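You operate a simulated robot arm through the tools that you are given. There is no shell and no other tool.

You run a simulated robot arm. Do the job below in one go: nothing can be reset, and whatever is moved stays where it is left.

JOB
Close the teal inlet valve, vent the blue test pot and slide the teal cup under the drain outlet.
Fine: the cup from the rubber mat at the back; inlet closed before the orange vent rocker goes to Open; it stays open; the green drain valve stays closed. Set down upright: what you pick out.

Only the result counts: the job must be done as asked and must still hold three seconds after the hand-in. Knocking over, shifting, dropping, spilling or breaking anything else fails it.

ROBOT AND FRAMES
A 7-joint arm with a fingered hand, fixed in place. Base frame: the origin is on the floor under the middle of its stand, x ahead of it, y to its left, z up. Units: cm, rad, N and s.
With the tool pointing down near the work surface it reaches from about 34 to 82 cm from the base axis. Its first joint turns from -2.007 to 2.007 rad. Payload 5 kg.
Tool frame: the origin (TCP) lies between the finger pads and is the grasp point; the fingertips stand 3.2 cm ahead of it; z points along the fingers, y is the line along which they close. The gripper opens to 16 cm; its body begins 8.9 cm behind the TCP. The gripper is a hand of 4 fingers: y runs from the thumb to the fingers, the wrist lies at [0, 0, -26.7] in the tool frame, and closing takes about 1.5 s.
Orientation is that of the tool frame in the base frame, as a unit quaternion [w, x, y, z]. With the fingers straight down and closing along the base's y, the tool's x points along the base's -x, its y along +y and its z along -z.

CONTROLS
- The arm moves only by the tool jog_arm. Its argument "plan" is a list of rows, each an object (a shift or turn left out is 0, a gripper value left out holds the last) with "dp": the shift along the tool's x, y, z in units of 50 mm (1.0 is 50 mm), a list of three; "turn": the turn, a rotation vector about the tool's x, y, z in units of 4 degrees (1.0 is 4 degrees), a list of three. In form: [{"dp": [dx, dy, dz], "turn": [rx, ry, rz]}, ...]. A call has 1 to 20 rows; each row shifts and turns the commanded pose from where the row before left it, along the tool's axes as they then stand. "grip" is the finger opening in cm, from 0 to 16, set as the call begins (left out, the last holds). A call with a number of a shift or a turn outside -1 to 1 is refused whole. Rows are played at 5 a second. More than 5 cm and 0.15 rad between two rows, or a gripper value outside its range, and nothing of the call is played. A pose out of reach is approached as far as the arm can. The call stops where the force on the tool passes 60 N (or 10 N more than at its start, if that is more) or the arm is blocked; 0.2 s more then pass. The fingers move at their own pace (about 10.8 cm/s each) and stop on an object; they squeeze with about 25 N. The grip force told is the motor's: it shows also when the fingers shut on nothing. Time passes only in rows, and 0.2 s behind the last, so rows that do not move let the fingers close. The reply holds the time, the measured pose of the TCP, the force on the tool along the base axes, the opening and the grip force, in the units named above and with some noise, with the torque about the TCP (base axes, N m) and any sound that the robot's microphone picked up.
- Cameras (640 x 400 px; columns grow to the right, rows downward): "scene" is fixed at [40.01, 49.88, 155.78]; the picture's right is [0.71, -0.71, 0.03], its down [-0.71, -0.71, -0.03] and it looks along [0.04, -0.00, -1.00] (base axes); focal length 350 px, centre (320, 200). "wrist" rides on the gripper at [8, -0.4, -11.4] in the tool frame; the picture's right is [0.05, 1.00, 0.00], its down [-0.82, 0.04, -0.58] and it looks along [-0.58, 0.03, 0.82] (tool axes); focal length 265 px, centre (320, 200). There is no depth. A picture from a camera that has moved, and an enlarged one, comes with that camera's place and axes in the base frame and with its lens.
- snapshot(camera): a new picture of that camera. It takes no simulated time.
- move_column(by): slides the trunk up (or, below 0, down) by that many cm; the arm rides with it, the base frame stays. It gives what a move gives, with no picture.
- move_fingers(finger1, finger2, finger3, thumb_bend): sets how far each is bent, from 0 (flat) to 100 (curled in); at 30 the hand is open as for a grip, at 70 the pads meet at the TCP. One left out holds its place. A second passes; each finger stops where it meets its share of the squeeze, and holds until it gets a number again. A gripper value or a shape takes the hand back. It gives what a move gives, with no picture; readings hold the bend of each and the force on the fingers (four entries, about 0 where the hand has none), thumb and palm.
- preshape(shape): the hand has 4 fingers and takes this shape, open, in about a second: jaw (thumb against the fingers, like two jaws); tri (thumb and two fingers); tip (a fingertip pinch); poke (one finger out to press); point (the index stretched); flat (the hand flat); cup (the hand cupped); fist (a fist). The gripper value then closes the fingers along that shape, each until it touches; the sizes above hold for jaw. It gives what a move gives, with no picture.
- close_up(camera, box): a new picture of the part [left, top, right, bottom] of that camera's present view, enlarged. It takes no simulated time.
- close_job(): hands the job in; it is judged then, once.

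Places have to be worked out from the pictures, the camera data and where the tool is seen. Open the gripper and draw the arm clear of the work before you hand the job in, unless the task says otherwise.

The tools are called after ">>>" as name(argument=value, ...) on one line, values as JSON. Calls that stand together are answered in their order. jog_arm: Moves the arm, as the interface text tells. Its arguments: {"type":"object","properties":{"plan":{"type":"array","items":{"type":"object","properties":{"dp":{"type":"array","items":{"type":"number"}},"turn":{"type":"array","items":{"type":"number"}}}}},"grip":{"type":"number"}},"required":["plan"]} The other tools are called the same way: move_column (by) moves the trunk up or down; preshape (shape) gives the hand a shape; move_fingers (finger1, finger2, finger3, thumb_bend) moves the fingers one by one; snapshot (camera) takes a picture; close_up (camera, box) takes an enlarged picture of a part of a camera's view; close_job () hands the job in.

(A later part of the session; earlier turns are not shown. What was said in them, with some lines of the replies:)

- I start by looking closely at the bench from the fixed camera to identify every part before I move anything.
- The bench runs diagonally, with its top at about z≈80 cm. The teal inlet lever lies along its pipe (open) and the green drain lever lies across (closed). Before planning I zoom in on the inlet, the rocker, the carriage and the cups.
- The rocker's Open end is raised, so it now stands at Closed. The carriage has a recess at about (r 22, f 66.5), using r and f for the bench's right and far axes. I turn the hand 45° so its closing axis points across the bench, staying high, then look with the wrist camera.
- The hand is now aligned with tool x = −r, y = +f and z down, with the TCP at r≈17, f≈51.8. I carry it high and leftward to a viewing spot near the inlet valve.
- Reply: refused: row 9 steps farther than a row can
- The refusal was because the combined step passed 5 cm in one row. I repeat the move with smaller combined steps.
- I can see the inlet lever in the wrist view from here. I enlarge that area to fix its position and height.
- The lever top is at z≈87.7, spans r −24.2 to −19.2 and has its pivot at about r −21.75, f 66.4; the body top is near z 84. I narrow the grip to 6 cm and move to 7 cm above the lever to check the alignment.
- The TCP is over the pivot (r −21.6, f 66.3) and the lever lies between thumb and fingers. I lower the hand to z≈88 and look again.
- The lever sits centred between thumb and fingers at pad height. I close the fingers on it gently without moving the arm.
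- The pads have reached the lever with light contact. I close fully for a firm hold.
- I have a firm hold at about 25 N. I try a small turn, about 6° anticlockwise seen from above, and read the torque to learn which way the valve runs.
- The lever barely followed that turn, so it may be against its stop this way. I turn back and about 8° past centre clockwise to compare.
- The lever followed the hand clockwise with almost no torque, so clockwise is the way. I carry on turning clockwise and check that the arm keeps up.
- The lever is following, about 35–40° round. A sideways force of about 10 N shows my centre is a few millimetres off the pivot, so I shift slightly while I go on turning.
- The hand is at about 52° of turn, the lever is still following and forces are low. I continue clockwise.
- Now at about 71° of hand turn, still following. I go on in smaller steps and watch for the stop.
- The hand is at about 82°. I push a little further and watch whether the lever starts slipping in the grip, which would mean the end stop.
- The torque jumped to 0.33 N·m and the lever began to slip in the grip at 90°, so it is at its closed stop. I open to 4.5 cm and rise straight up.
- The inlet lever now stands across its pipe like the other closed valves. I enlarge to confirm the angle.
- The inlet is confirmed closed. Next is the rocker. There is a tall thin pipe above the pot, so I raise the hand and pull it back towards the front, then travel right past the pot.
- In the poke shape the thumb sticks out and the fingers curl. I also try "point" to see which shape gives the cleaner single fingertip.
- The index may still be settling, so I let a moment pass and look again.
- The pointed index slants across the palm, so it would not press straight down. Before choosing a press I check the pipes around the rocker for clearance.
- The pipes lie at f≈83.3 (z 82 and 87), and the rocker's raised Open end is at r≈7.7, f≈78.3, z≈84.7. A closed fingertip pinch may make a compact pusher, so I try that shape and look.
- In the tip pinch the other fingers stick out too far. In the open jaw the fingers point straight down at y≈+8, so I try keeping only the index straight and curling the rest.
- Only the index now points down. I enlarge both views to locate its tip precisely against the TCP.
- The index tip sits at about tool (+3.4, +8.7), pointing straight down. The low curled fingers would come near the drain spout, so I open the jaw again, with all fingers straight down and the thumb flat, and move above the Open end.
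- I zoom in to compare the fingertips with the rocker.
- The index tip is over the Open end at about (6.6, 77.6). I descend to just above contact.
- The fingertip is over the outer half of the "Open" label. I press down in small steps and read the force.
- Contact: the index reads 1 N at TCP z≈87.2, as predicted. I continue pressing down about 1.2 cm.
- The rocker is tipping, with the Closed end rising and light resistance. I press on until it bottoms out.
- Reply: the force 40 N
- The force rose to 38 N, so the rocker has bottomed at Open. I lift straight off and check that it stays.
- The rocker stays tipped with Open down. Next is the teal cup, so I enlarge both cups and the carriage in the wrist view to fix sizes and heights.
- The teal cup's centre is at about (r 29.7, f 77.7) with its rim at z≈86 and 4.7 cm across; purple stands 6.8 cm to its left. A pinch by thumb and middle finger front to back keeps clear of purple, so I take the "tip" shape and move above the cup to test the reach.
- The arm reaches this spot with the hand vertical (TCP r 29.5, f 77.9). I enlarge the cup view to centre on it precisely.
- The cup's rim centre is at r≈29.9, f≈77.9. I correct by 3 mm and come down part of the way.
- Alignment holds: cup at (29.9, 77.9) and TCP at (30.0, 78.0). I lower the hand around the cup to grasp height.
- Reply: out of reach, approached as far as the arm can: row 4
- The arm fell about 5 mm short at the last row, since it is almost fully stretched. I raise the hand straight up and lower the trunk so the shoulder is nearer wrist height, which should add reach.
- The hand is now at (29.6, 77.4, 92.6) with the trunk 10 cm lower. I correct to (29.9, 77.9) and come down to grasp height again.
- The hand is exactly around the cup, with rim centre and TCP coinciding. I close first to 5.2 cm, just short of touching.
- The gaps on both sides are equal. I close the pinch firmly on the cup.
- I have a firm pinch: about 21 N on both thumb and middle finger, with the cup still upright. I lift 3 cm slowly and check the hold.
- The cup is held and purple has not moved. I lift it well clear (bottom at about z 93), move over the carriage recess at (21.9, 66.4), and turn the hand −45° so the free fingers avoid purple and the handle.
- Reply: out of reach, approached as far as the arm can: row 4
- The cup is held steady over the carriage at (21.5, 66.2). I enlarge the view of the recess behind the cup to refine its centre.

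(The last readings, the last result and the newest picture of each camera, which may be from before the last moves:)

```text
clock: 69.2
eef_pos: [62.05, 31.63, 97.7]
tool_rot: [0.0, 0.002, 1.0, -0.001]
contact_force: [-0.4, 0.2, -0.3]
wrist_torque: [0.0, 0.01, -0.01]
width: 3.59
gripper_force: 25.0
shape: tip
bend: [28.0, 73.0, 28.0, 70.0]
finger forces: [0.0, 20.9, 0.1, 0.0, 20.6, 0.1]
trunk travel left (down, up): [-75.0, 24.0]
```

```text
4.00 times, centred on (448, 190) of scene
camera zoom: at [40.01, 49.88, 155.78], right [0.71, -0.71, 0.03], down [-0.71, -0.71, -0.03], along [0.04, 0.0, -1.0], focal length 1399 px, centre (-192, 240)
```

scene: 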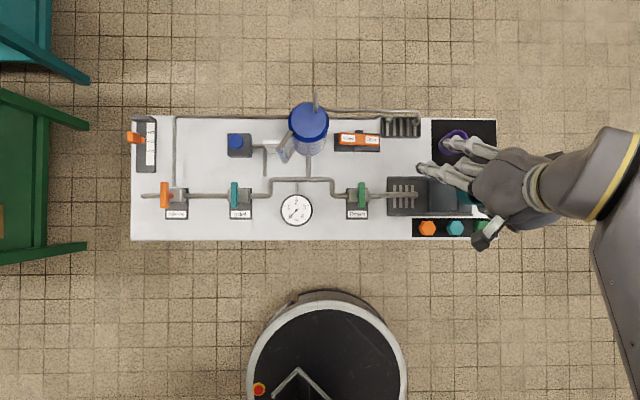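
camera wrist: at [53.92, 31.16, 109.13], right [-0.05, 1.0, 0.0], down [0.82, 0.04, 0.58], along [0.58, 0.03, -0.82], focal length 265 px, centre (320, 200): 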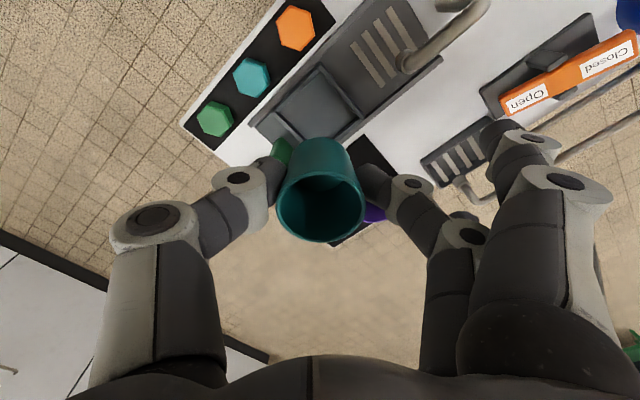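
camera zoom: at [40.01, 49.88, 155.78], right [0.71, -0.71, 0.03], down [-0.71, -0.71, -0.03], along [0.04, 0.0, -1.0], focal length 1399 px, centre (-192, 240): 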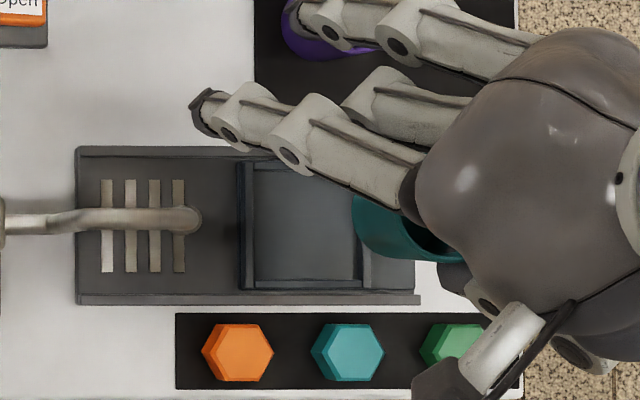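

The recess centre works out at (21.9, 66.5), which is 4–5 mm from the TCP. I correct that and lower until the cup's bottom is just above the recess walls.

>>> jog_arm(plan=[{"dp": [-0.092, -0.02, 0]}, {"dp": [0, 0, 0.4]}, {"dp": [0, 0, 0.4]}, {"dp": [0, 0, 0.4]}, {"dp": [0, 0, 0.3]}, {"dp": [0, 0, 0.3]}, {"dp": [0, 0, 0.16]}, {"dp": [0, 0, 0]}, {"dp": [0, 0, 0]}])

>>> snapshot(camera="wrist")

>>> close_up(camera="scene", box=[384, 140, 512, 240])

```text
clock: 71.2
eef_pos: [62.48, 31.53, 87.93]
tool_rot: [0.0, 0.001, 1.0, 0.0]
contact_force: [0.0, 0.1, 0.6]
wrist_torque: [0.0, -0.02, -0.01]
width: 3.58
gripper_force: 24.4
shape: tip
bend: [28.0, 73.0, 28.0, 70.0]
finger forces: [0.0, 20.8, 0.0, 0.1, 20.6, 0.0]
trunk travel left (down, up): [-75.0, 24.0]
```

```text
taken
camera wrist: at [54.39, 31.02, 99.34], right [-0.05, 1.0, 0.0], down [0.82, 0.04, 0.58], along [0.58, 0.03, -0.82], focal length 265 px, centre (320, 200)
```

wrist: 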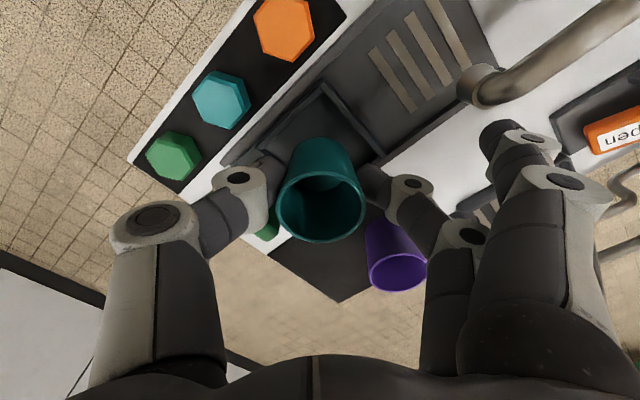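

```text
4.00 times, centred on (448, 190) of scene
camera zoom: at [40.01, 49.88, 155.78], right [0.71, -0.71, 0.03], down [-0.71, -0.71, -0.03], along [0.04, 0.0, -1.0], focal length 1399 px, centre (-192, 240)
```

zoom: 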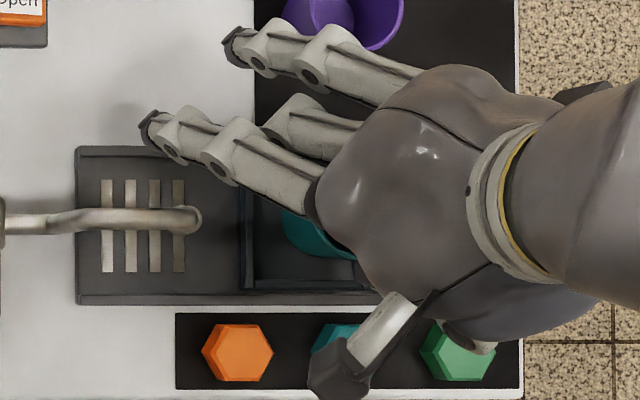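

The cup hangs just above the recess and the fingers are clear of purple. I zoom in to check the base against the walls before setting down.

>>> close_up(camera="wrist", box=[220, 80, 420, 240])

```text
2.50 times, centred on (320, 160) of wrist
camera zoom: at [54.39, 31.02, 99.34], right [-0.05, 1.0, 0.0], down [0.82, 0.04, 0.58], along [0.58, 0.03, -0.82], focal length 664 px, centre (320, 300)
```

zoom: 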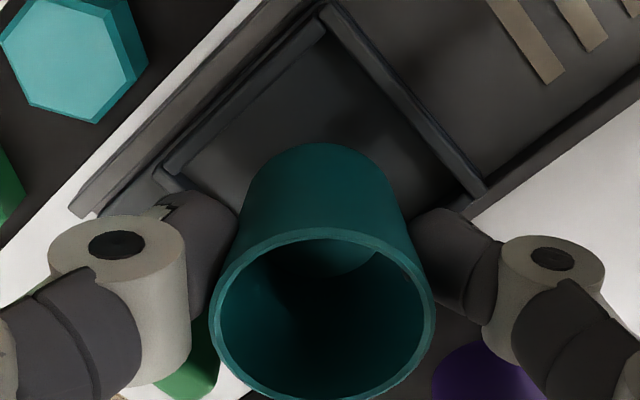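

The base is centred inside the recess walls and the handle is clear of the thumb. I lower in small steps, looking for contact with the recess floor.

>>> jog_arm(plan=[{"dp": [0, 0, 0.08]}, {"dp": [0, 0, 0.08]}, {"dp": [0, 0, 0.08]}, {"dp": [0, 0, 0]}])

```text
clock: 72.2
eef_pos: [62.45, 31.45, 86.78]
tool_rot: [0.0, 0.002, 1.0, -0.001]
contact_force: [-0.2, 0.8, 0.2]
wrist_torque: [0.0, 0.02, -0.03]
width: 3.59
gripper_force: 25.4
shape: tip
bend: [28.0, 73.0, 28.0, 70.0]
finger forces: [0.1, 20.9, 0.1, 0.0, 20.6, 0.0]
trunk travel left (down, up): [-75.0, 24.0]
```

No contact yet at z 86.8. I continue down in 2 mm steps.

>>> jog_arm(plan=[{"dp": [0, 0, 0.04]}, {"dp": [0, 0, 0.04]}, {"dp": [0, 0, 0]}])

>>> jog_arm(plan=[{"dp": [0, 0, 0.03]}, {"dp": [0, 0, 0.03]}, {"dp": [0, 0, 0]}])

```text
clock: 73.0
eef_pos: [62.61, 31.48, 86.43]
tool_rot: [0.001, 0.002, 1.0, 0.001]
contact_force: [-1.0, -1.3, 6.8]
wrist_torque: [0.06, -0.03, 0.01]
width: 3.61
gripper_force: 25.2
shape: tip
bend: [28.0, 73.0, 28.0, 70.0]
finger forces: [0.0, 22.2, 0.1, 0.0, 22.2, 0.0]
trunk travel left (down, up): [-75.0, 24.0]
```

```text
clock: 73.8
eef_pos: [62.42, 31.44, 86.36]
tool_rot: [0.002, 0.003, 1.0, 0.001]
contact_force: [-0.2, -0.8, 23.9]
wrist_torque: [0.01, -0.08, 0.0]
width: 3.68
gripper_force: 25.2
shape: tip
bend: [28.0, 74.0, 28.0, 71.0]
finger forces: [0.1, 25.9, 0.1, 0.0, 26.2, 0.0]
trunk travel left (down, up): [-75.0, 24.0]
```

The cup is on the floor: 7 N, then 24 N with a further 3 mm. I ease back up until the load is nearly gone, then check the view.

>>> jog_arm(plan=[{"dp": [0, 0, -0.055]}, {"dp": [0, 0, 0]}, {"dp": [0, 0, 0]}])

>>> close_up(camera="wrist", box=[220, 80, 420, 240])

```text
clock: 74.6
eef_pos: [62.49, 31.49, 86.3]
tool_rot: [-0.001, 0.001, 1.0, 0.0]
contact_force: [1.6, 1.0, 13.2]
wrist_torque: [0.08, -0.09, -0.02]
width: 3.71
gripper_force: 25.4
shape: tip
bend: [28.0, 74.0, 28.0, 71.0]
finger forces: [0.1, 25.4, 0.0, 0.0, 24.6, 0.0]
trunk travel left (down, up): [-75.0, 24.0]
```

```text
2.50 times, centred on (320, 160) of wrist
camera zoom: at [54.32, 31.03, 97.74], right [-0.05, 1.0, 0.0], down [0.82, 0.04, 0.58], along [0.58, 0.03, -0.82], focal length 664 px, centre (320, 300)
```

zoom: 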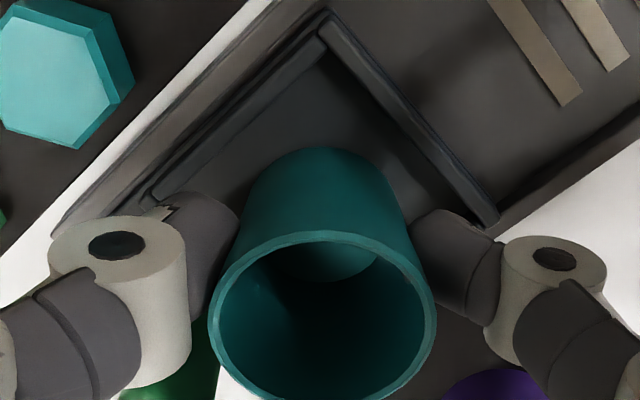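

About 13 N of load remains. I ease up slightly more, then open the pinch to 6.5 cm to release the cup.

>>> jog_arm(plan=[{"dp": [0, 0, -0.035]}, {"dp": [0, 0, 0]}, {"dp": [0, 0, 0]}])

>>> jog_arm(grip=6.5, plan=[{"dp": [0, 0, 0]}, {"dp": [0, 0, 0]}, {"dp": [0, 0, 0]}, {"dp": [0, 0, 0]}])

>>> close_up(camera="wrist", box=[220, 80, 420, 240])

```text
clock: 75.4
eef_pos: [62.43, 31.42, 86.45]
tool_rot: [-0.001, 0.002, 1.0, -0.001]
contact_force: [-0.5, -0.3, 2.2]
wrist_torque: [0.07, -0.02, -0.01]
width: 3.68
gripper_force: 25.1
shape: tip
bend: [28.0, 73.0, 28.0, 71.0]
finger forces: [0.1, 24.3, 0.0, 0.0, 23.6, 0.0]
trunk travel left (down, up): [-75.0, 24.0]
```

```text
clock: 76.4
eef_pos: [62.49, 31.5, 86.58]
tool_rot: [0.0, 0.002, 1.0, 0.0]
contact_force: [0.8, -0.2, -0.2]
wrist_torque: [0.02, 0.01, 0.01]
width: 6.41
gripper_force: 0.0
shape: tip
bend: [1.0, 73.0, 1.0, 70.0]
finger forces: [0.0, 0.0, 0.1, 0.1, 0.0, 0.1]
trunk travel left (down, up): [-75.0, 24.0]
```

```text
2.50 times, centred on (320, 160) of wrist
camera zoom: at [54.38, 31.03, 97.88], right [-0.05, 1.0, 0.0], down [0.82, 0.04, 0.58], along [0.58, 0.03, -0.82], focal length 664 px, centre (320, 300)
```

zoom: 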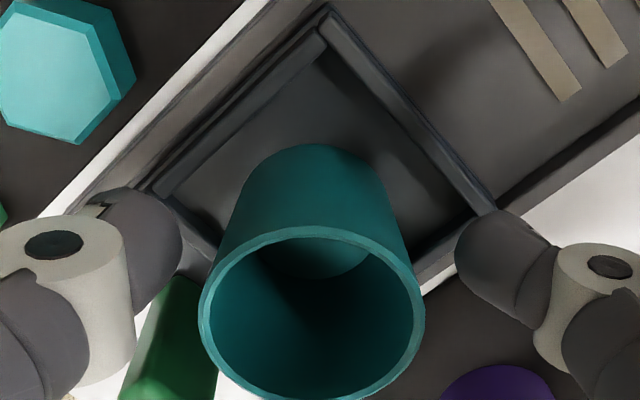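

The cup stands upright in the recess, released. I rise straight up and look at the whole scene.

>>> jog_arm(plan=[{"dp": [0, 0, -0.3]}, {"dp": [0, 0, -0.6]}, {"dp": [0, 0, -0.8]}, {"dp": [0, 0, -0.8]}, {"dp": [0, 0, -0.8]}, {"dp": [0, 0, -0.5]}, {"dp": [0, 0, 0]}])

>>> snapshot(camera="wrist")

>>> snapshot(camera="scene")

```text
clock: 78.0
eef_pos: [62.59, 31.47, 105.69]
tool_rot: [0.0, 0.002, 1.0, 0.0]
contact_force: [0.5, -0.4, 0.0]
wrist_torque: [-0.02, 0.01, 0.0]
width: 6.43
gripper_force: 0.2
shape: tip
bend: [1.0, 73.0, 1.0, 70.0]
finger forces: [0.1, 0.0, 0.1, 0.0, 0.0, 0.0]
trunk travel left (down, up): [-75.0, 24.0]
```

```text
taken
camera wrist: at [54.46, 31.05, 117.03], right [-0.05, 1.0, 0.0], down [0.82, 0.04, 0.58], along [0.58, 0.03, -0.82], focal length 265 px, centre (320, 200)
```

wrist: 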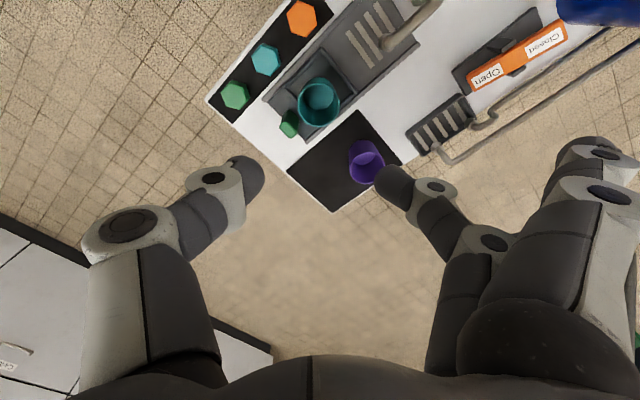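

```text
taken
```

scene: 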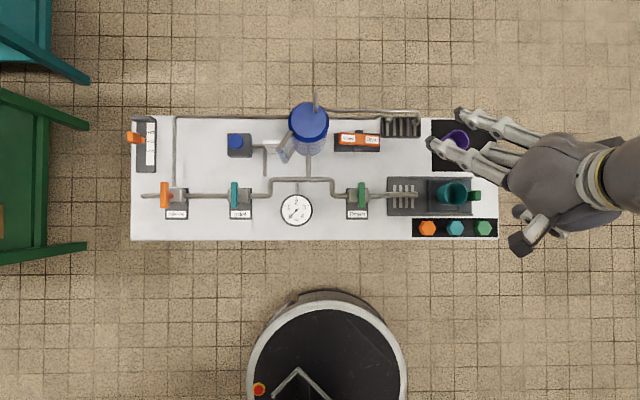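

The cup stands in the carriage. Before sliding, I check that the cup's rim will pass under the drain spout by enlarging both views.

>>> close_up(camera="wrist", box=[260, 0, 460, 150])

>>> close_up(camera="scene", box=[384, 165, 488, 230])

```text
2.67 times, centred on (360, 75) of wrist
camera zoom: at [54.46, 31.05, 117.03], right [-0.05, 1.0, 0.0], down [0.82, 0.04, 0.58], along [0.58, 0.03, -0.82], focal length 708 px, centre (213, 533)
```

zoom: 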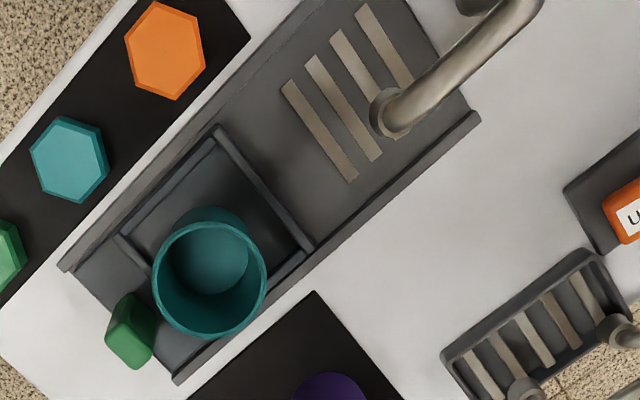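

```text
6.15 times, centred on (436, 198) of scene
camera zoom: at [40.01, 49.88, 155.78], right [0.71, -0.71, 0.03], down [-0.71, -0.71, -0.03], along [0.04, 0.0, -1.0], focal length 2153 px, centre (-394, 215)
```

zoom: 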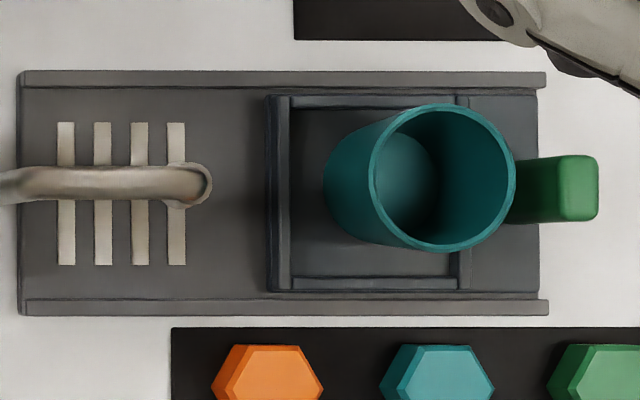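

By my estimate the rim is at z≈87 and the outlet collar at z≈87.8, which is close, so I want a side view before sliding. I back the hand off to the front of the bench.

>>> jog_arm(grip=16, plan=[{"dp": [0.566, -0.34, 0]}, {"dp": [0.566, -0.34, 0]}, {"dp": [0.566, -0.34, 0]}, {"dp": [0.566, -0.34, 0]}, {"dp": [0.566, -0.34, 0]}, {"turn": [0, 0, -1]}, {"turn": [0, 0, -1]}, {"turn": [0, 0, -1]}, {"turn": [0, 0, -1]}, {"turn": [0, 0, -1]}, {"turn": [0, 0, -1]}, {"turn": [0, 0, -1]}, {"turn": [0, 0, -1]}, {"turn": [0, 0, -1]}, {"turn": [0, 0, -1]}, {"turn": [0, 0, -1]}, {"turn": [0, 0, -0.25]}, {"dp": [0, 0, 0]}])

>>> jog_arm(plan=[{"turn": [0, -1, 0]}, {"turn": [0, -1, 0]}, {"turn": [0, -1, 0]}, {"turn": [0, -1, 0]}, {"turn": [0, -1, 0]}, {"turn": [0, -1, 0]}, {"turn": [0, -1, 0]}, {"turn": [0, -1, 0]}, {"turn": [0, -0.75, 0]}, {"dp": [0, 0, 0]}])

>>> snapshot(camera="wrist")

```text
clock: 81.8
eef_pos: [48.35, 23.15, 105.63]
tool_rot: [-0.001, -0.381, 0.924, 0.0]
contact_force: [-0.3, -0.9, 0.5]
wrist_torque: [0.01, -0.01, 0.03]
width: 15.99
gripper_force: 0.1
shape: tip
bend: [1.0, 30.0, 1.0, 30.0]
finger forces: [0.2, 0.0, 0.1, 0.1, 0.0, 0.0]
trunk travel left (down, up): [-75.0, 24.0]
```

```text
clock: 84.0
eef_pos: [48.36, 23.06, 105.58]
tool_rot: [0.278, -0.363, 0.882, 0.114]
contact_force: [0.4, 0.0, -0.5]
wrist_torque: [-0.02, 0.01, 0.06]
width: 15.99
gripper_force: 0.0
shape: tip
bend: [1.0, 30.0, 1.0, 30.0]
finger forces: [0.0, 0.0, 0.0, 0.0, 0.0, 0.0]
trunk travel left (down, up): [-75.0, 24.0]
```

```text
taken
camera wrist: at [39.2, 13.45, 110.24], right [-0.73, 0.68, -0.03], down [0.21, 0.27, 0.94], along [0.65, 0.68, -0.34], focal length 265 px, centre (320, 200)
```

wrist: 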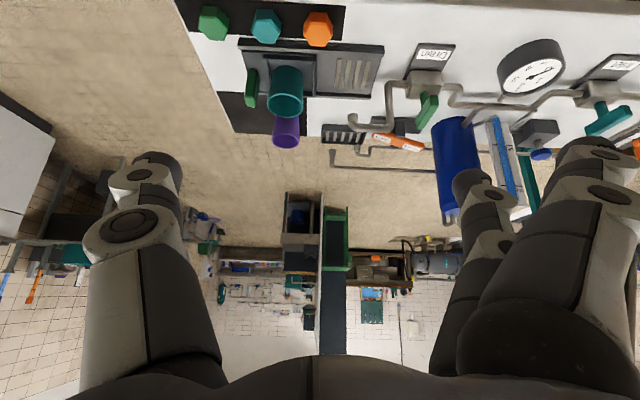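

This is a good side-on view. I lower the hand by 11 cm, in front of the bench, for a flatter look at the rim and the spout.

>>> jog_arm(plan=[{"dp": [0.316, 0, 0.45]}, {"dp": [0.316, 0, 0.45]}, {"dp": [0.316, 0, 0.45]}, {"dp": [0.316, 0, 0.45]}, {"dp": [0, 0, 0]}, {"dp": [0, 0, 0]}])

>>> snapshot(camera="wrist")

>>> close_up(camera="wrist", box=[220, 80, 460, 230])

```text
clock: 85.4
eef_pos: [48.28, 23.04, 94.52]
tool_rot: [0.278, -0.363, 0.882, 0.114]
contact_force: [-0.3, 0.3, 0.1]
wrist_torque: [0.02, -0.01, -0.02]
width: 15.96
gripper_force: 0.0
shape: tip
bend: [1.0, 30.0, 1.0, 30.0]
finger forces: [0.0, 0.1, 0.0, 0.0, 0.0, 0.1]
trunk travel left (down, up): [-75.0, 24.0]
```

```text
taken
camera wrist: at [39.21, 13.43, 99.18], right [-0.73, 0.68, -0.03], down [0.21, 0.27, 0.94], along [0.65, 0.68, -0.34], focal length 265 px, centre (320, 200)
```

wrist: 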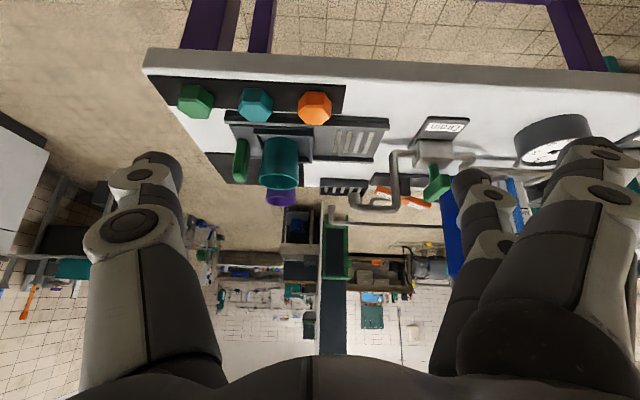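

```text
2.67 times, centred on (340, 155) of wrist
camera zoom: at [39.21, 13.43, 99.18], right [-0.73, 0.68, -0.03], down [0.21, 0.27, 0.94], along [0.65, 0.68, -0.34], focal length 708 px, centre (267, 320)
```

zoom: 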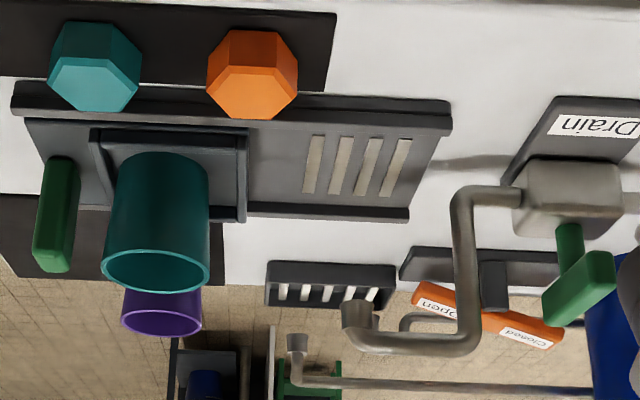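

The side view shows the outlet about 1.2–1.5 cm above the cup's rim, so the cup will pass. I raise and straighten the hand, then keep only the middle finger pointing down to push the green handle.

>>> jog_arm(plan=[{"dp": [-0.316, 0, -0.45]}, {"dp": [-0.316, 0, -0.45]}, {"dp": [-0.316, 0, -0.45]}, {"dp": [-0.316, 0, -0.45]}, {"turn": [0, 1, 0]}, {"turn": [0, 1, 0]}, {"turn": [0, 1, 0]}, {"turn": [0, 1, 0]}, {"turn": [0, 1, 0]}, {"turn": [0, 1, 0]}, {"turn": [0, 1, 0]}, {"turn": [0, 1, 0]}, {"turn": [0, 0.75, 0]}, {"dp": [0, 0, 0]}])

>>> preshape(shape="jaw")

>>> move_fingers(finger1=100, finger2=30, finger3=100, thumb_bend=0)

>>> jog_arm(plan=[{"dp": [0, -0.8, 0]}, {"dp": [0, -0.8, 0]}, {"dp": [0, -0.8, 0]}, {"dp": [-0.4, -0.65, 0]}, {"dp": [-0.7, -0.65, 0]}, {"dp": [-0.7, -0.62, 0]}, {"dp": [-0.7, 0, 0]}, {"dp": [-0.7, 0, 0]}, {"dp": [0, 0, 0]}, {"dp": [0, 0, 0]}])

>>> snapshot(camera="wrist")

>>> snapshot(camera="scene")

```text
clock: 88.4
eef_pos: [48.4, 23.03, 105.54]
tool_rot: [0.0, -0.38, 0.925, 0.001]
contact_force: [0.3, -0.8, -0.8]
wrist_torque: [0.01, -0.02, 0.0]
width: 16.04
gripper_force: 0.1
shape: tip
bend: [1.0, 30.0, 1.0, 30.0]
finger forces: [0.1, 0.1, 0.1, 0.0, 0.0, 0.0]
trunk travel left (down, up): [-75.0, 24.0]
```

```text
clock: 89.3
eef_pos: [48.28, 22.93, 105.6]
tool_rot: [0.001, -0.382, 0.924, 0.0]
contact_force: [-0.2, 0.0, 0.4]
wrist_torque: [0.01, -0.01, 0.01]
width: 16.01
gripper_force: 0.0
shape: jaw
bend: [30.0, 30.0, 30.0, 30.0]
finger forces: [0.0, 0.0, 0.0, 0.0, 0.0, 0.0]
trunk travel left (down, up): [-75.0, 24.0]
```

```text
clock: 90.3
eef_pos: [48.31, 23.05, 105.63]
tool_rot: [0.0, -0.381, 0.924, 0.0]
contact_force: [-0.2, -0.4, 0.7]
wrist_torque: [-0.03, 0.02, 0.02]
width: 8.72
gripper_force: 0.1
shape: fingers
bend: [100.0, 30.0, 100.0, 0.0]
finger forces: [0.0, 0.1, 0.1, 0.1, 0.0, 0.0]
trunk travel left (down, up): [-75.0, 24.0]
```

```text
clock: 92.5
eef_pos: [74.99, 19.06, 105.53]
tool_rot: [0.0, -0.381, 0.925, 0.001]
contact_force: [-0.3, -0.3, 0.2]
wrist_torque: [0.0, -0.01, 0.0]
width: 8.72
gripper_force: 0.1
shape: fingers
bend: [100.0, 30.0, 100.0, 0.0]
finger forces: [0.0, 0.0, 0.0, 0.0, 0.0, 0.1]
trunk travel left (down, up): [-75.0, 24.0]
```

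```text
taken
camera wrist: at [69.47, 13.04, 116.86], right [-0.74, 0.67, 0.0], down [0.55, 0.6, 0.58], along [0.39, 0.43, -0.82], focal length 265 px, centre (320, 200)
```

wrist: 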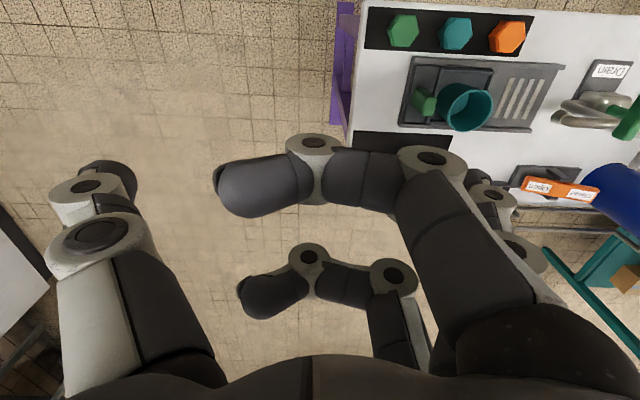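

```text
taken
```

scene: 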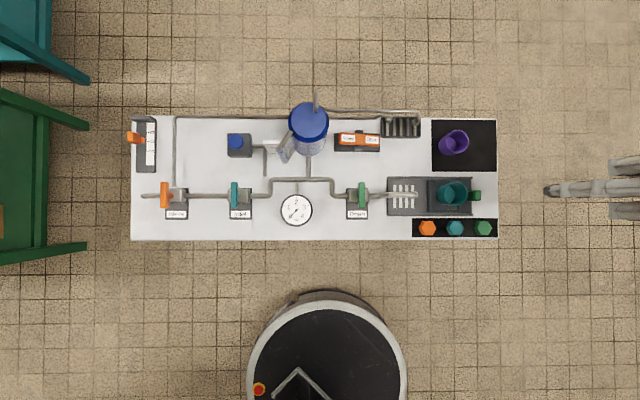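

The middle finger hangs at about r 30, f 66.5, right of the handle's right face (r≈27.8). I descend beside the handle, clear of everything.

>>> jog_arm(plan=[{"dp": [0, 0, 0.7]}, {"dp": [0, 0, 0.7]}, {"dp": [0, 0, 0.7]}, {"dp": [0, 0, 0.6]}, {"dp": [0, 0, 0.5]}, {"dp": [0, 0, 0.4]}, {"dp": [0, 0, 0.3]}, {"dp": [0, 0, 0]}, {"dp": [0, 0, 0]}])

>>> snapshot(camera="wrist")

>>> close_up(camera="scene", box=[400, 130, 560, 240])

```text
clock: 94.5
eef_pos: [74.83, 18.93, 86.22]
tool_rot: [-0.001, -0.381, 0.924, 0.0]
contact_force: [-0.2, 0.6, -0.8]
wrist_torque: [-0.02, -0.01, -0.01]
width: 8.72
gripper_force: 0.1
shape: fingers
bend: [100.0, 30.0, 100.0, 0.0]
finger forces: [0.0, 0.0, 0.0, 0.0, 0.0, 0.0]
trunk travel left (down, up): [-75.0, 24.0]
```

```text
taken
camera wrist: at [69.38, 12.97, 97.35], right [-0.74, 0.67, 0.0], down [0.55, 0.6, 0.58], along [0.39, 0.43, -0.82], focal length 265 px, centre (320, 200)
```

wrist: 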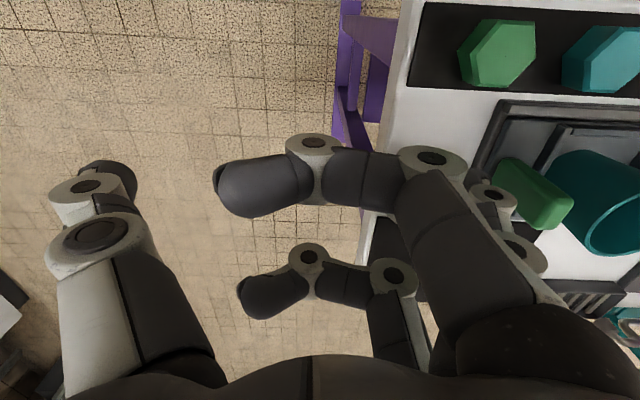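

```text
3.64 times, centred on (480, 185) of scene
camera zoom: at [40.01, 49.88, 155.78], right [0.71, -0.71, 0.03], down [-0.71, -0.71, -0.03], along [0.04, 0.0, -1.0], focal length 1272 px, centre (-262, 254)
```

zoom: 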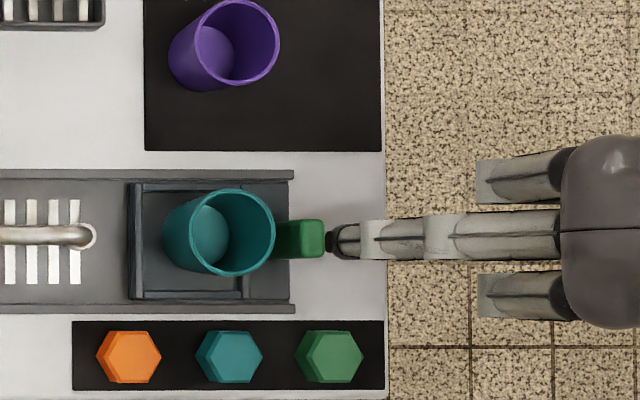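

The finger stands about 1.2 cm right of the handle and in line with it. I lower another 5 mm, then move left slowly to make contact.

>>> jog_arm(plan=[{"dp": [0, 0, 0.1]}, {"dp": [0, 0.08, 0]}, {"dp": [0, 0.08, 0]}, {"dp": [0, 0.08, 0]}, {"dp": [0, 0, 0]}])

>>> close_up(camera="scene", box=[400, 130, 560, 240])

```text
clock: 95.7
eef_pos: [74.12, 19.83, 85.52]
tool_rot: [0.0, -0.381, 0.925, 0.0]
contact_force: [-0.1, -0.2, -0.8]
wrist_torque: [0.0, 0.02, 0.0]
width: 8.75
gripper_force: 0.1
shape: fingers
bend: [100.0, 30.0, 100.0, 0.0]
finger forces: [0.0, 0.1, 0.0, 0.1, 0.1, 0.0]
trunk travel left (down, up): [-75.0, 24.0]
```

```text
3.64 times, centred on (480, 185) of scene
camera zoom: at [40.01, 49.88, 155.78], right [0.71, -0.71, 0.03], down [-0.71, -0.71, -0.03], along [0.04, 0.0, -1.0], focal length 1272 px, centre (-262, 254)
```

zoom: 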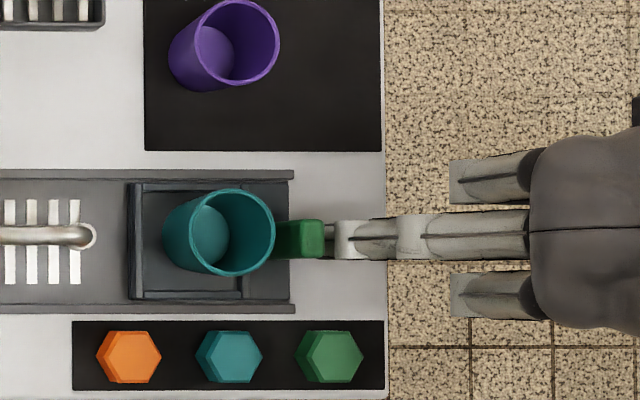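

Almost touching, with no force yet. I continue left in small steps, watching the force.

>>> jog_arm(plan=[{"dp": [0, 0.06, 0]}, {"dp": [0, 0.06, 0]}, {"dp": [0, 0.06, 0]}, {"dp": [0, 0.06, 0]}, {"dp": [0, 0, 0]}])

>>> close_up(camera="scene", box=[400, 130, 560, 240])

```text
clock: 96.9
eef_pos: [73.18, 20.68, 85.63]
tool_rot: [0.0, -0.381, 0.925, 0.0]
contact_force: [0.6, -2.0, -0.3]
wrist_torque: [-0.03, -0.03, 0.05]
width: 8.7
gripper_force: 0.6
shape: fingers
bend: [100.0, 31.0, 100.0, 0.0]
finger forces: [0.0, 1.1, 0.1, 0.0, 0.1, 0.0]
trunk travel left (down, up): [-75.0, 24.0]
```

```text
3.64 times, centred on (480, 185) of scene
camera zoom: at [40.01, 49.88, 155.78], right [0.71, -0.71, 0.03], down [-0.71, -0.71, -0.03], along [0.04, 0.0, -1.0], focal length 1272 px, centre (-262, 254)
```

zoom: 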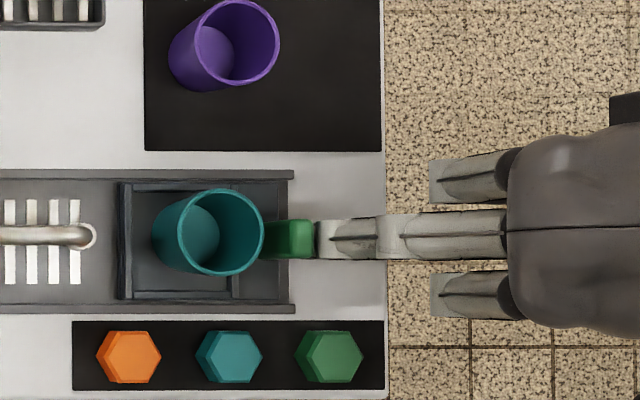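

The carriage slides easily at 1–2 N with the cup riding upright. I push another 4.5 cm at an even, slow pace.

>>> jog_arm(plan=[{"dp": [0, 0.06, 0]}, {"dp": [0, 0.07, 0]}, {"dp": [0, 0.07, 0]}, {"dp": [0, 0.07, 0]}, {"dp": [0, 0.07, 0]}, {"dp": [0, 0.07, 0]}, {"dp": [0, 0.07, 0]}, {"dp": [0, 0.07, 0]}, {"dp": [0, 0.07, 0]}, {"dp": [0, 0.07, 0]}, {"dp": [0, 0.07, 0]}, {"dp": [0, 0.07, 0]}, {"dp": [0, 0.07, 0]}, {"dp": [0, 0, 0]}])

>>> close_up(camera="scene", box=[370, 130, 530, 240])

>>> snapshot(camera="wrist")

```text
clock: 99.9
eef_pos: [70.08, 23.94, 85.52]
tool_rot: [0.0, -0.381, 0.924, -0.001]
contact_force: [-0.1, -0.9, 0.0]
wrist_torque: [-0.01, -0.03, 0.02]
width: 8.72
gripper_force: 0.4
shape: fingers
bend: [100.0, 31.0, 100.0, 0.0]
finger forces: [0.1, 0.9, 0.1, 0.0, 0.0, 0.1]
trunk travel left (down, up): [-75.0, 24.0]
```

```text
3.64 times, centred on (450, 185) of scene
camera zoom: at [40.01, 49.88, 155.78], right [0.71, -0.71, 0.03], down [-0.71, -0.71, -0.03], along [0.04, 0.0, -1.0], focal length 1272 px, centre (-153, 254)
```

zoom: 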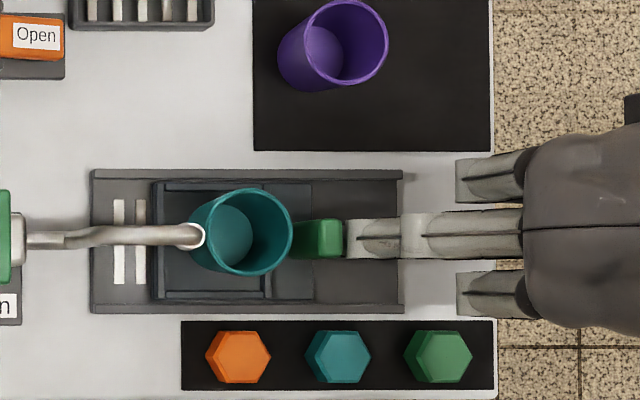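

```text
taken
camera wrist: at [64.55, 17.89, 96.89], right [-0.74, 0.67, 0.0], down [0.55, 0.6, 0.58], along [0.39, 0.43, -0.82], focal length 265 px, centre (320, 200)
```

wrist: 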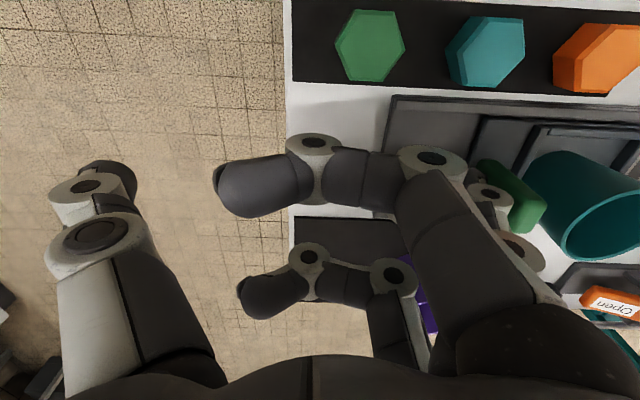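

The rim has started to pass under the spout with no extra force. About 3.4 cm of travel is left, so I continue more slowly.

>>> jog_arm(plan=[{"dp": [0, 0.05, 0]}, {"dp": [0, 0.05, 0]}, {"dp": [0, 0.05, 0]}, {"dp": [0, 0.05, 0]}, {"dp": [0, 0.05, 0]}, {"dp": [0, 0.05, 0]}, {"dp": [0, 0.05, 0]}, {"dp": [0, 0.05, 0]}, {"dp": [0, 0.05, 0]}, {"dp": [0, 0.05, 0]}, {"dp": [0, 0, 0]}])

>>> close_up(camera="scene", box=[370, 130, 530, 240])

```text
clock: 102.3
eef_pos: [68.31, 25.69, 85.55]
tool_rot: [0.0, -0.382, 0.924, 0.002]
contact_force: [0.6, -0.4, 0.0]
wrist_torque: [0.0, 0.03, 0.01]
width: 8.76
gripper_force: 0.3
shape: fingers
bend: [100.0, 31.0, 100.0, 0.0]
finger forces: [0.0, 0.9, 0.0, 0.1, 0.0, 0.0]
trunk travel left (down, up): [-75.0, 24.0]
```

```text
3.64 times, centred on (450, 185) of scene
camera zoom: at [40.01, 49.88, 155.78], right [0.71, -0.71, 0.03], down [-0.71, -0.71, -0.03], along [0.04, 0.0, -1.0], focal length 1272 px, centre (-153, 254)
```

zoom: 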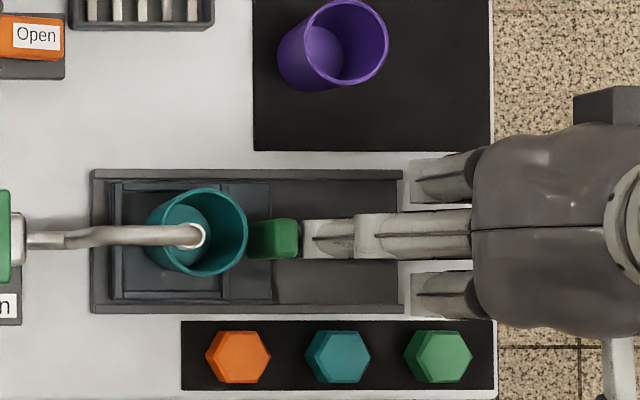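

The cup's centre is now about 6 mm right of the outlet, and roughly 0.8 cm of travel remains. I finish in small steps until the carriage meets its stop.

>>> jog_arm(plan=[{"dp": [0, 0.04, 0]}, {"dp": [0, 0.04, 0]}, {"dp": [0, 0.03, 0]}, {"dp": [0, 0, 0]}])

>>> close_up(camera="scene", box=[370, 130, 530, 240])

```text
clock: 103.3
eef_pos: [67.83, 26.03, 85.61]
tool_rot: [0.0, -0.381, 0.924, 0.0]
contact_force: [1.5, -1.3, 0.7]
wrist_torque: [0.01, 0.0, -0.01]
width: 8.75
gripper_force: 1.1
shape: fingers
bend: [100.0, 31.0, 100.0, 0.0]
finger forces: [0.1, 1.0, 0.0, 0.0, 0.0, 0.0]
trunk travel left (down, up): [-75.0, 24.0]
```

```text
3.64 times, centred on (450, 185) of scene
camera zoom: at [40.01, 49.88, 155.78], right [0.71, -0.71, 0.03], down [-0.71, -0.71, -0.03], along [0.04, 0.0, -1.0], focal length 1272 px, centre (-153, 254)
```

zoom: 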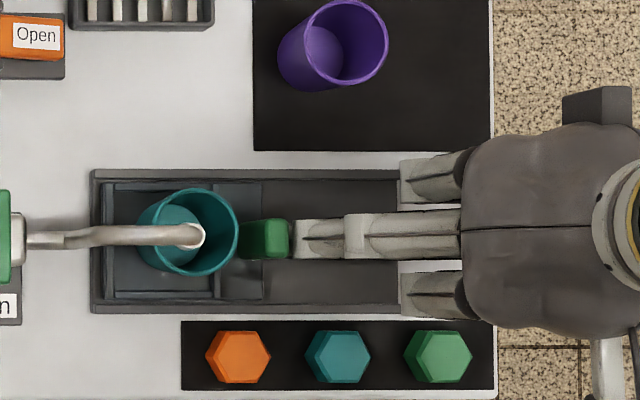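

The cup's centre now lines up with the outlet (r≈13.6 vs 13.5). I nudge a few millimetres more to see whether the carriage's end stop is right here.

>>> jog_arm(plan=[{"dp": [0, 0.03, 0]}, {"dp": [0, 0.02, 0]}, {"dp": [0, 0, 0]}, {"dp": [0, 0, 0]}])

>>> close_up(camera="scene", box=[384, 165, 488, 230])

```text
clock: 104.3
eef_pos: [67.74, 26.26, 85.69]
tool_rot: [0.0, -0.381, 0.925, 0.0]
contact_force: [0.0, 0.3, 0.3]
wrist_torque: [-0.04, -0.05, -0.01]
width: 8.72
gripper_force: 0.2
shape: fingers
bend: [100.0, 31.0, 100.0, 0.0]
finger forces: [0.1, 0.7, 0.1, 0.0, 0.0, 0.0]
trunk travel left (down, up): [-75.0, 24.0]
```

```text
6.15 times, centred on (436, 198) of scene
camera zoom: at [40.01, 49.88, 155.78], right [0.71, -0.71, 0.03], down [-0.71, -0.71, -0.03], along [0.04, 0.0, -1.0], focal length 2153 px, centre (-394, 215)
```

zoom: 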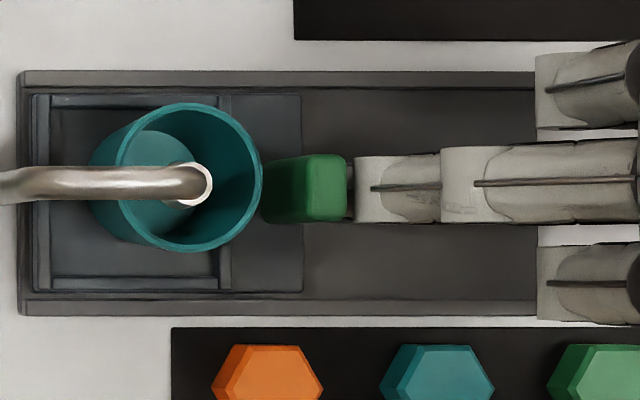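

Cup and outlet are concentric within 3 mm. A tiny gap to the end stop remains, so I push the last 2–4 mm to seat the carriage fully.

>>> jog_arm(plan=[{"dp": [0, 0.03, 0]}, {"dp": [0, 0.03, 0]}, {"dp": [0, 0, 0]}, {"dp": [0, 0, 0]}])

>>> close_up(camera="scene", box=[384, 165, 488, 230])

```text
clock: 105.3
eef_pos: [67.7, 26.4, 85.71]
tool_rot: [0.0, -0.381, 0.925, 0.0]
contact_force: [2.0, -1.6, 2.5]
wrist_torque: [-0.01, 0.05, -0.02]
width: 8.71
gripper_force: 1.4
shape: fingers
bend: [100.0, 32.0, 100.0, 0.0]
finger forces: [0.0, 2.8, 0.0, 0.1, 0.0, 0.0]
trunk travel left (down, up): [-75.0, 24.0]
```

```text
6.15 times, centred on (436, 198) of scene
camera zoom: at [40.01, 49.88, 155.78], right [0.71, -0.71, 0.03], down [-0.71, -0.71, -0.03], along [0.04, 0.0, -1.0], focal length 2153 px, centre (-394, 215)
```

zoom: 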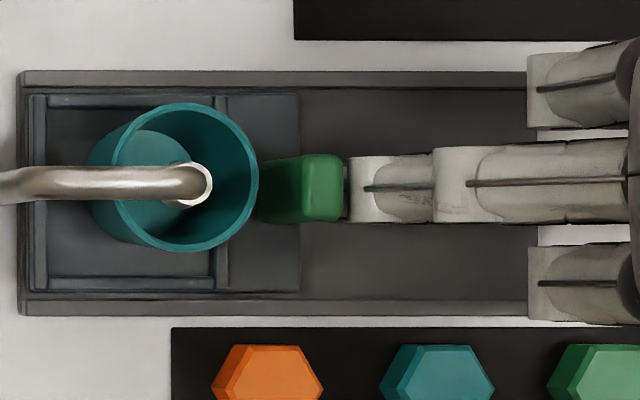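

The finger force has risen and the carriage touches its end stop, with the cup under the outlet. I back the finger off to the right, then rise.

>>> jog_arm(plan=[{"dp": [0, -0.1, 0]}, {"dp": [0, -0.3, 0]}, {"dp": [0, -0.5, 0]}, {"dp": [0, -0.5, 0]}, {"dp": [0, 0, -0.5]}, {"dp": [0, 0, -0.8]}, {"dp": [0, 0, -0.8]}, {"dp": [0, 0, -0.8]}, {"dp": [0, 0, -0.8]}, {"dp": [0, -0.5, 0]}, {"dp": [0, -0.5, 0]}, {"dp": [0, 0, 0]}])

>>> snapshot(camera="scene")

>>> close_up(camera="scene", box=[310, 90, 510, 250])

>>> close_up(camera="scene", box=[120, 90, 320, 250])

```text
clock: 107.9
eef_pos: [75.92, 17.86, 104.22]
tool_rot: [0.0, -0.381, 0.925, 0.0]
contact_force: [0.3, -0.5, -0.3]
wrist_torque: [0.01, -0.01, -0.02]
width: 8.71
gripper_force: 0.2
shape: fingers
bend: [100.0, 30.0, 100.0, 0.0]
finger forces: [0.0, 0.0, 0.0, 0.0, 0.1, 0.0]
trunk travel left (down, up): [-75.0, 24.0]
```

```text
taken
```

scene: 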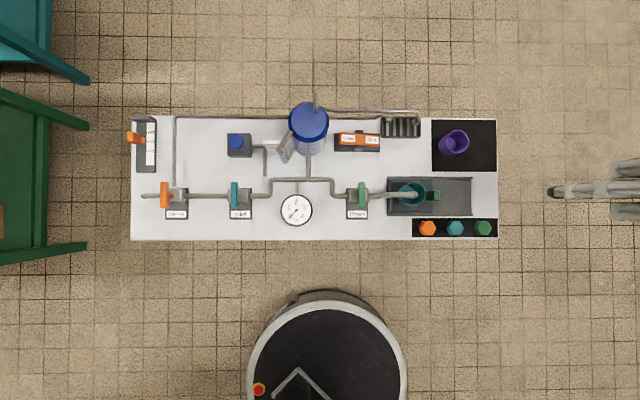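

```text
2.50 times, centred on (410, 170) of scene
camera zoom: at [40.01, 49.88, 155.78], right [0.71, -0.71, 0.03], down [-0.71, -0.71, -0.03], along [0.04, 0.0, -1.0], focal length 874 px, centre (95, 275)
```

zoom: 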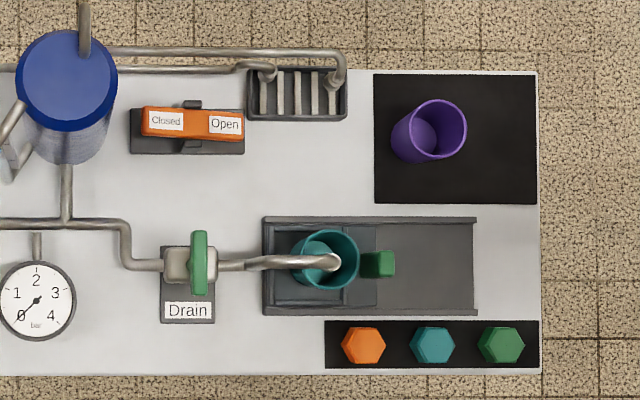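

```text
2.50 times, centred on (220, 170) of scene
camera zoom: at [40.01, 49.88, 155.78], right [0.71, -0.71, 0.03], down [-0.71, -0.71, -0.03], along [0.04, 0.0, -1.0], focal length 874 px, centre (570, 275)
```

zoom: 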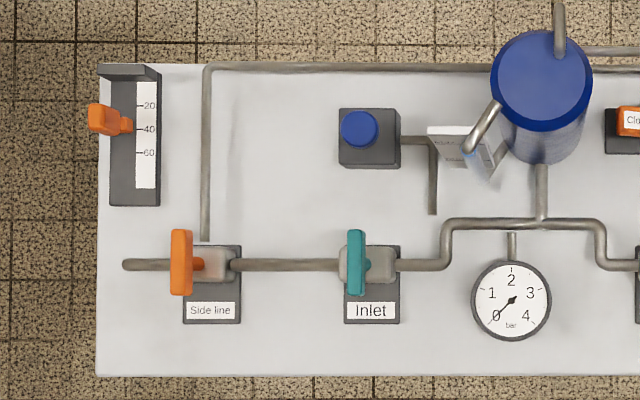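

All parts look right from above. I zoom in once more on the inlet lever, the rocker and the drain lever to confirm their final states.

>>> close_up(camera="scene", box=[210, 175, 274, 215])

>>> close_up(camera="scene", box=[326, 117, 390, 157])

>>> close_up(camera="scene", box=[330, 175, 394, 215])

```text
10.00 times, centred on (242, 195) of scene
camera zoom: at [40.01, 49.88, 155.78], right [0.71, -0.71, 0.03], down [-0.71, -0.71, -0.03], along [0.04, 0.0, -1.0], focal length 3498 px, centre (1100, 250)
```

zoom: 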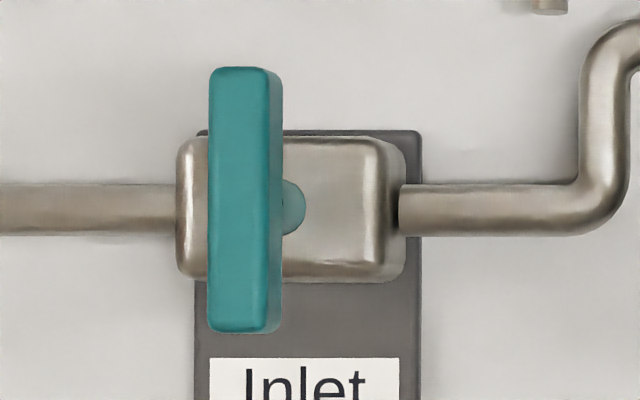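

```text
10.00 times, centred on (358, 137) of scene
camera zoom: at [40.01, 49.88, 155.78], right [0.71, -0.71, 0.03], down [-0.71, -0.71, -0.03], along [0.04, 0.0, -1.0], focal length 3498 px, centre (-60, 830)
```

zoom: 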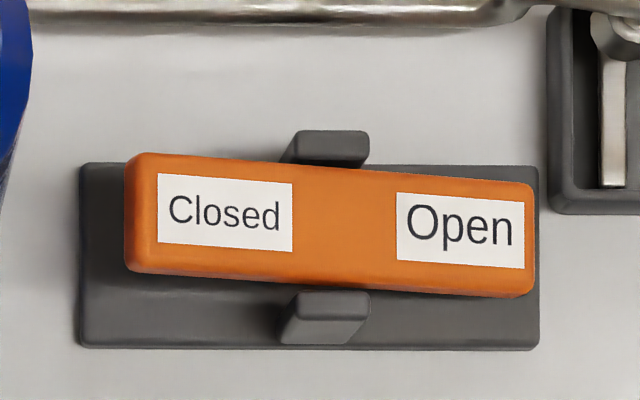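

```text
10.00 times, centred on (362, 195) of scene
camera zoom: at [40.01, 49.88, 155.78], right [0.71, -0.71, 0.03], down [-0.71, -0.71, -0.03], along [0.04, 0.0, -1.0], focal length 3498 px, centre (-100, 250)
```

zoom: 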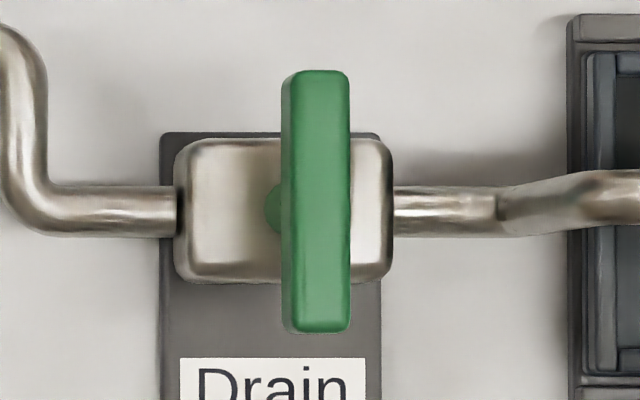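

The inlet is closed at 90°, the rocker is at Open, the drain is closed, and the cup is upright under the outlet. I open the hand and draw the arm back clear of the bench.

>>> preshape(shape="jaw")

>>> jog_arm(grip=16, plan=[{"dp": [0, 0, -0.6]}, {"dp": [0, 0, -0.6]}, {"dp": [0.6, 0, 0]}, {"dp": [0.8, 0, 0]}, {"dp": [0.8, 0, 0]}, {"dp": [0.6, 0, 0]}, {"dp": [0, 0, 0]}, {"dp": [0, 0, 0]}])

>>> snapshot(camera="scene")

```text
clock: 108.8
eef_pos: [76.01, 17.8, 104.14]
tool_rot: [0.0, -0.381, 0.925, -0.001]
contact_force: [-0.4, 0.2, 0.1]
wrist_torque: [0.01, -0.02, -0.02]
width: 15.99
gripper_force: 0.1
shape: jaw
bend: [30.0, 30.0, 30.0, 30.0]
finger forces: [0.1, 0.1, 0.0, 0.0, 0.0, 0.0]
trunk travel left (down, up): [-75.0, 24.0]
```

```text
clock: 110.6
eef_pos: [66.04, 8.15, 110.22]
tool_rot: [0.001, -0.381, 0.925, 0.001]
contact_force: [0.7, 0.3, 0.0]
wrist_torque: [0.01, 0.0, 0.01]
width: 16.0
gripper_force: 0.0
shape: jaw
bend: [30.0, 30.0, 30.0, 30.0]
finger forces: [0.0, 0.0, 0.0, 0.1, 0.0, 0.0]
trunk travel left (down, up): [-75.0, 24.0]
```

```text
taken
```

scene: 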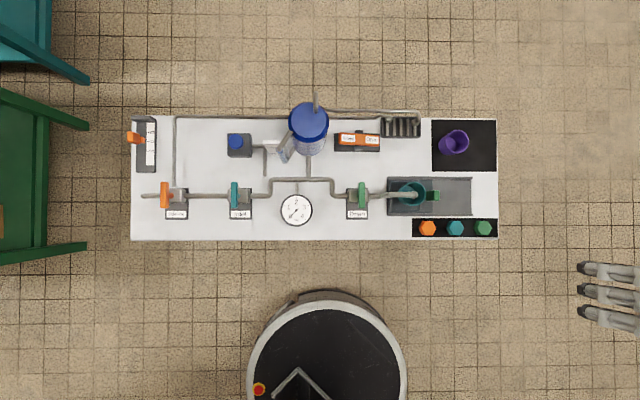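

The hand is open and clear, and the bench shows every part in its required state with nothing else disturbed. I hand the job in.

>>> close_job()

```text
The job is handed in.
```

The job is done and handed in; I haven't seen the verdict. The last pictures, taken just before hand-in, show:

- **Inlet valve:** the teal lever is turned 90° to its closed stop, across the pipe. I closed it before touching the vent.
- **Vent rocker:** the orange rocker is pressed fully to Open and stayed there after I let go.
- **Teal cup:** it came from the rubber mat at the back and stands upright in the sliding carriage. I pushed the carriage left to its end stop, which puts the cup within about 3 mm of the outlet's centre. A side view before the slide showed the rim clearing the spout by about 1.2–1.5 cm.
- **Drain valve:** the green lever is still closed.

The purple cup and everything else look undisturbed. The hand is open and the arm is clear of the bench; the trunk is 10 cm lower than at the start, because I needed the extra reach for the cup.
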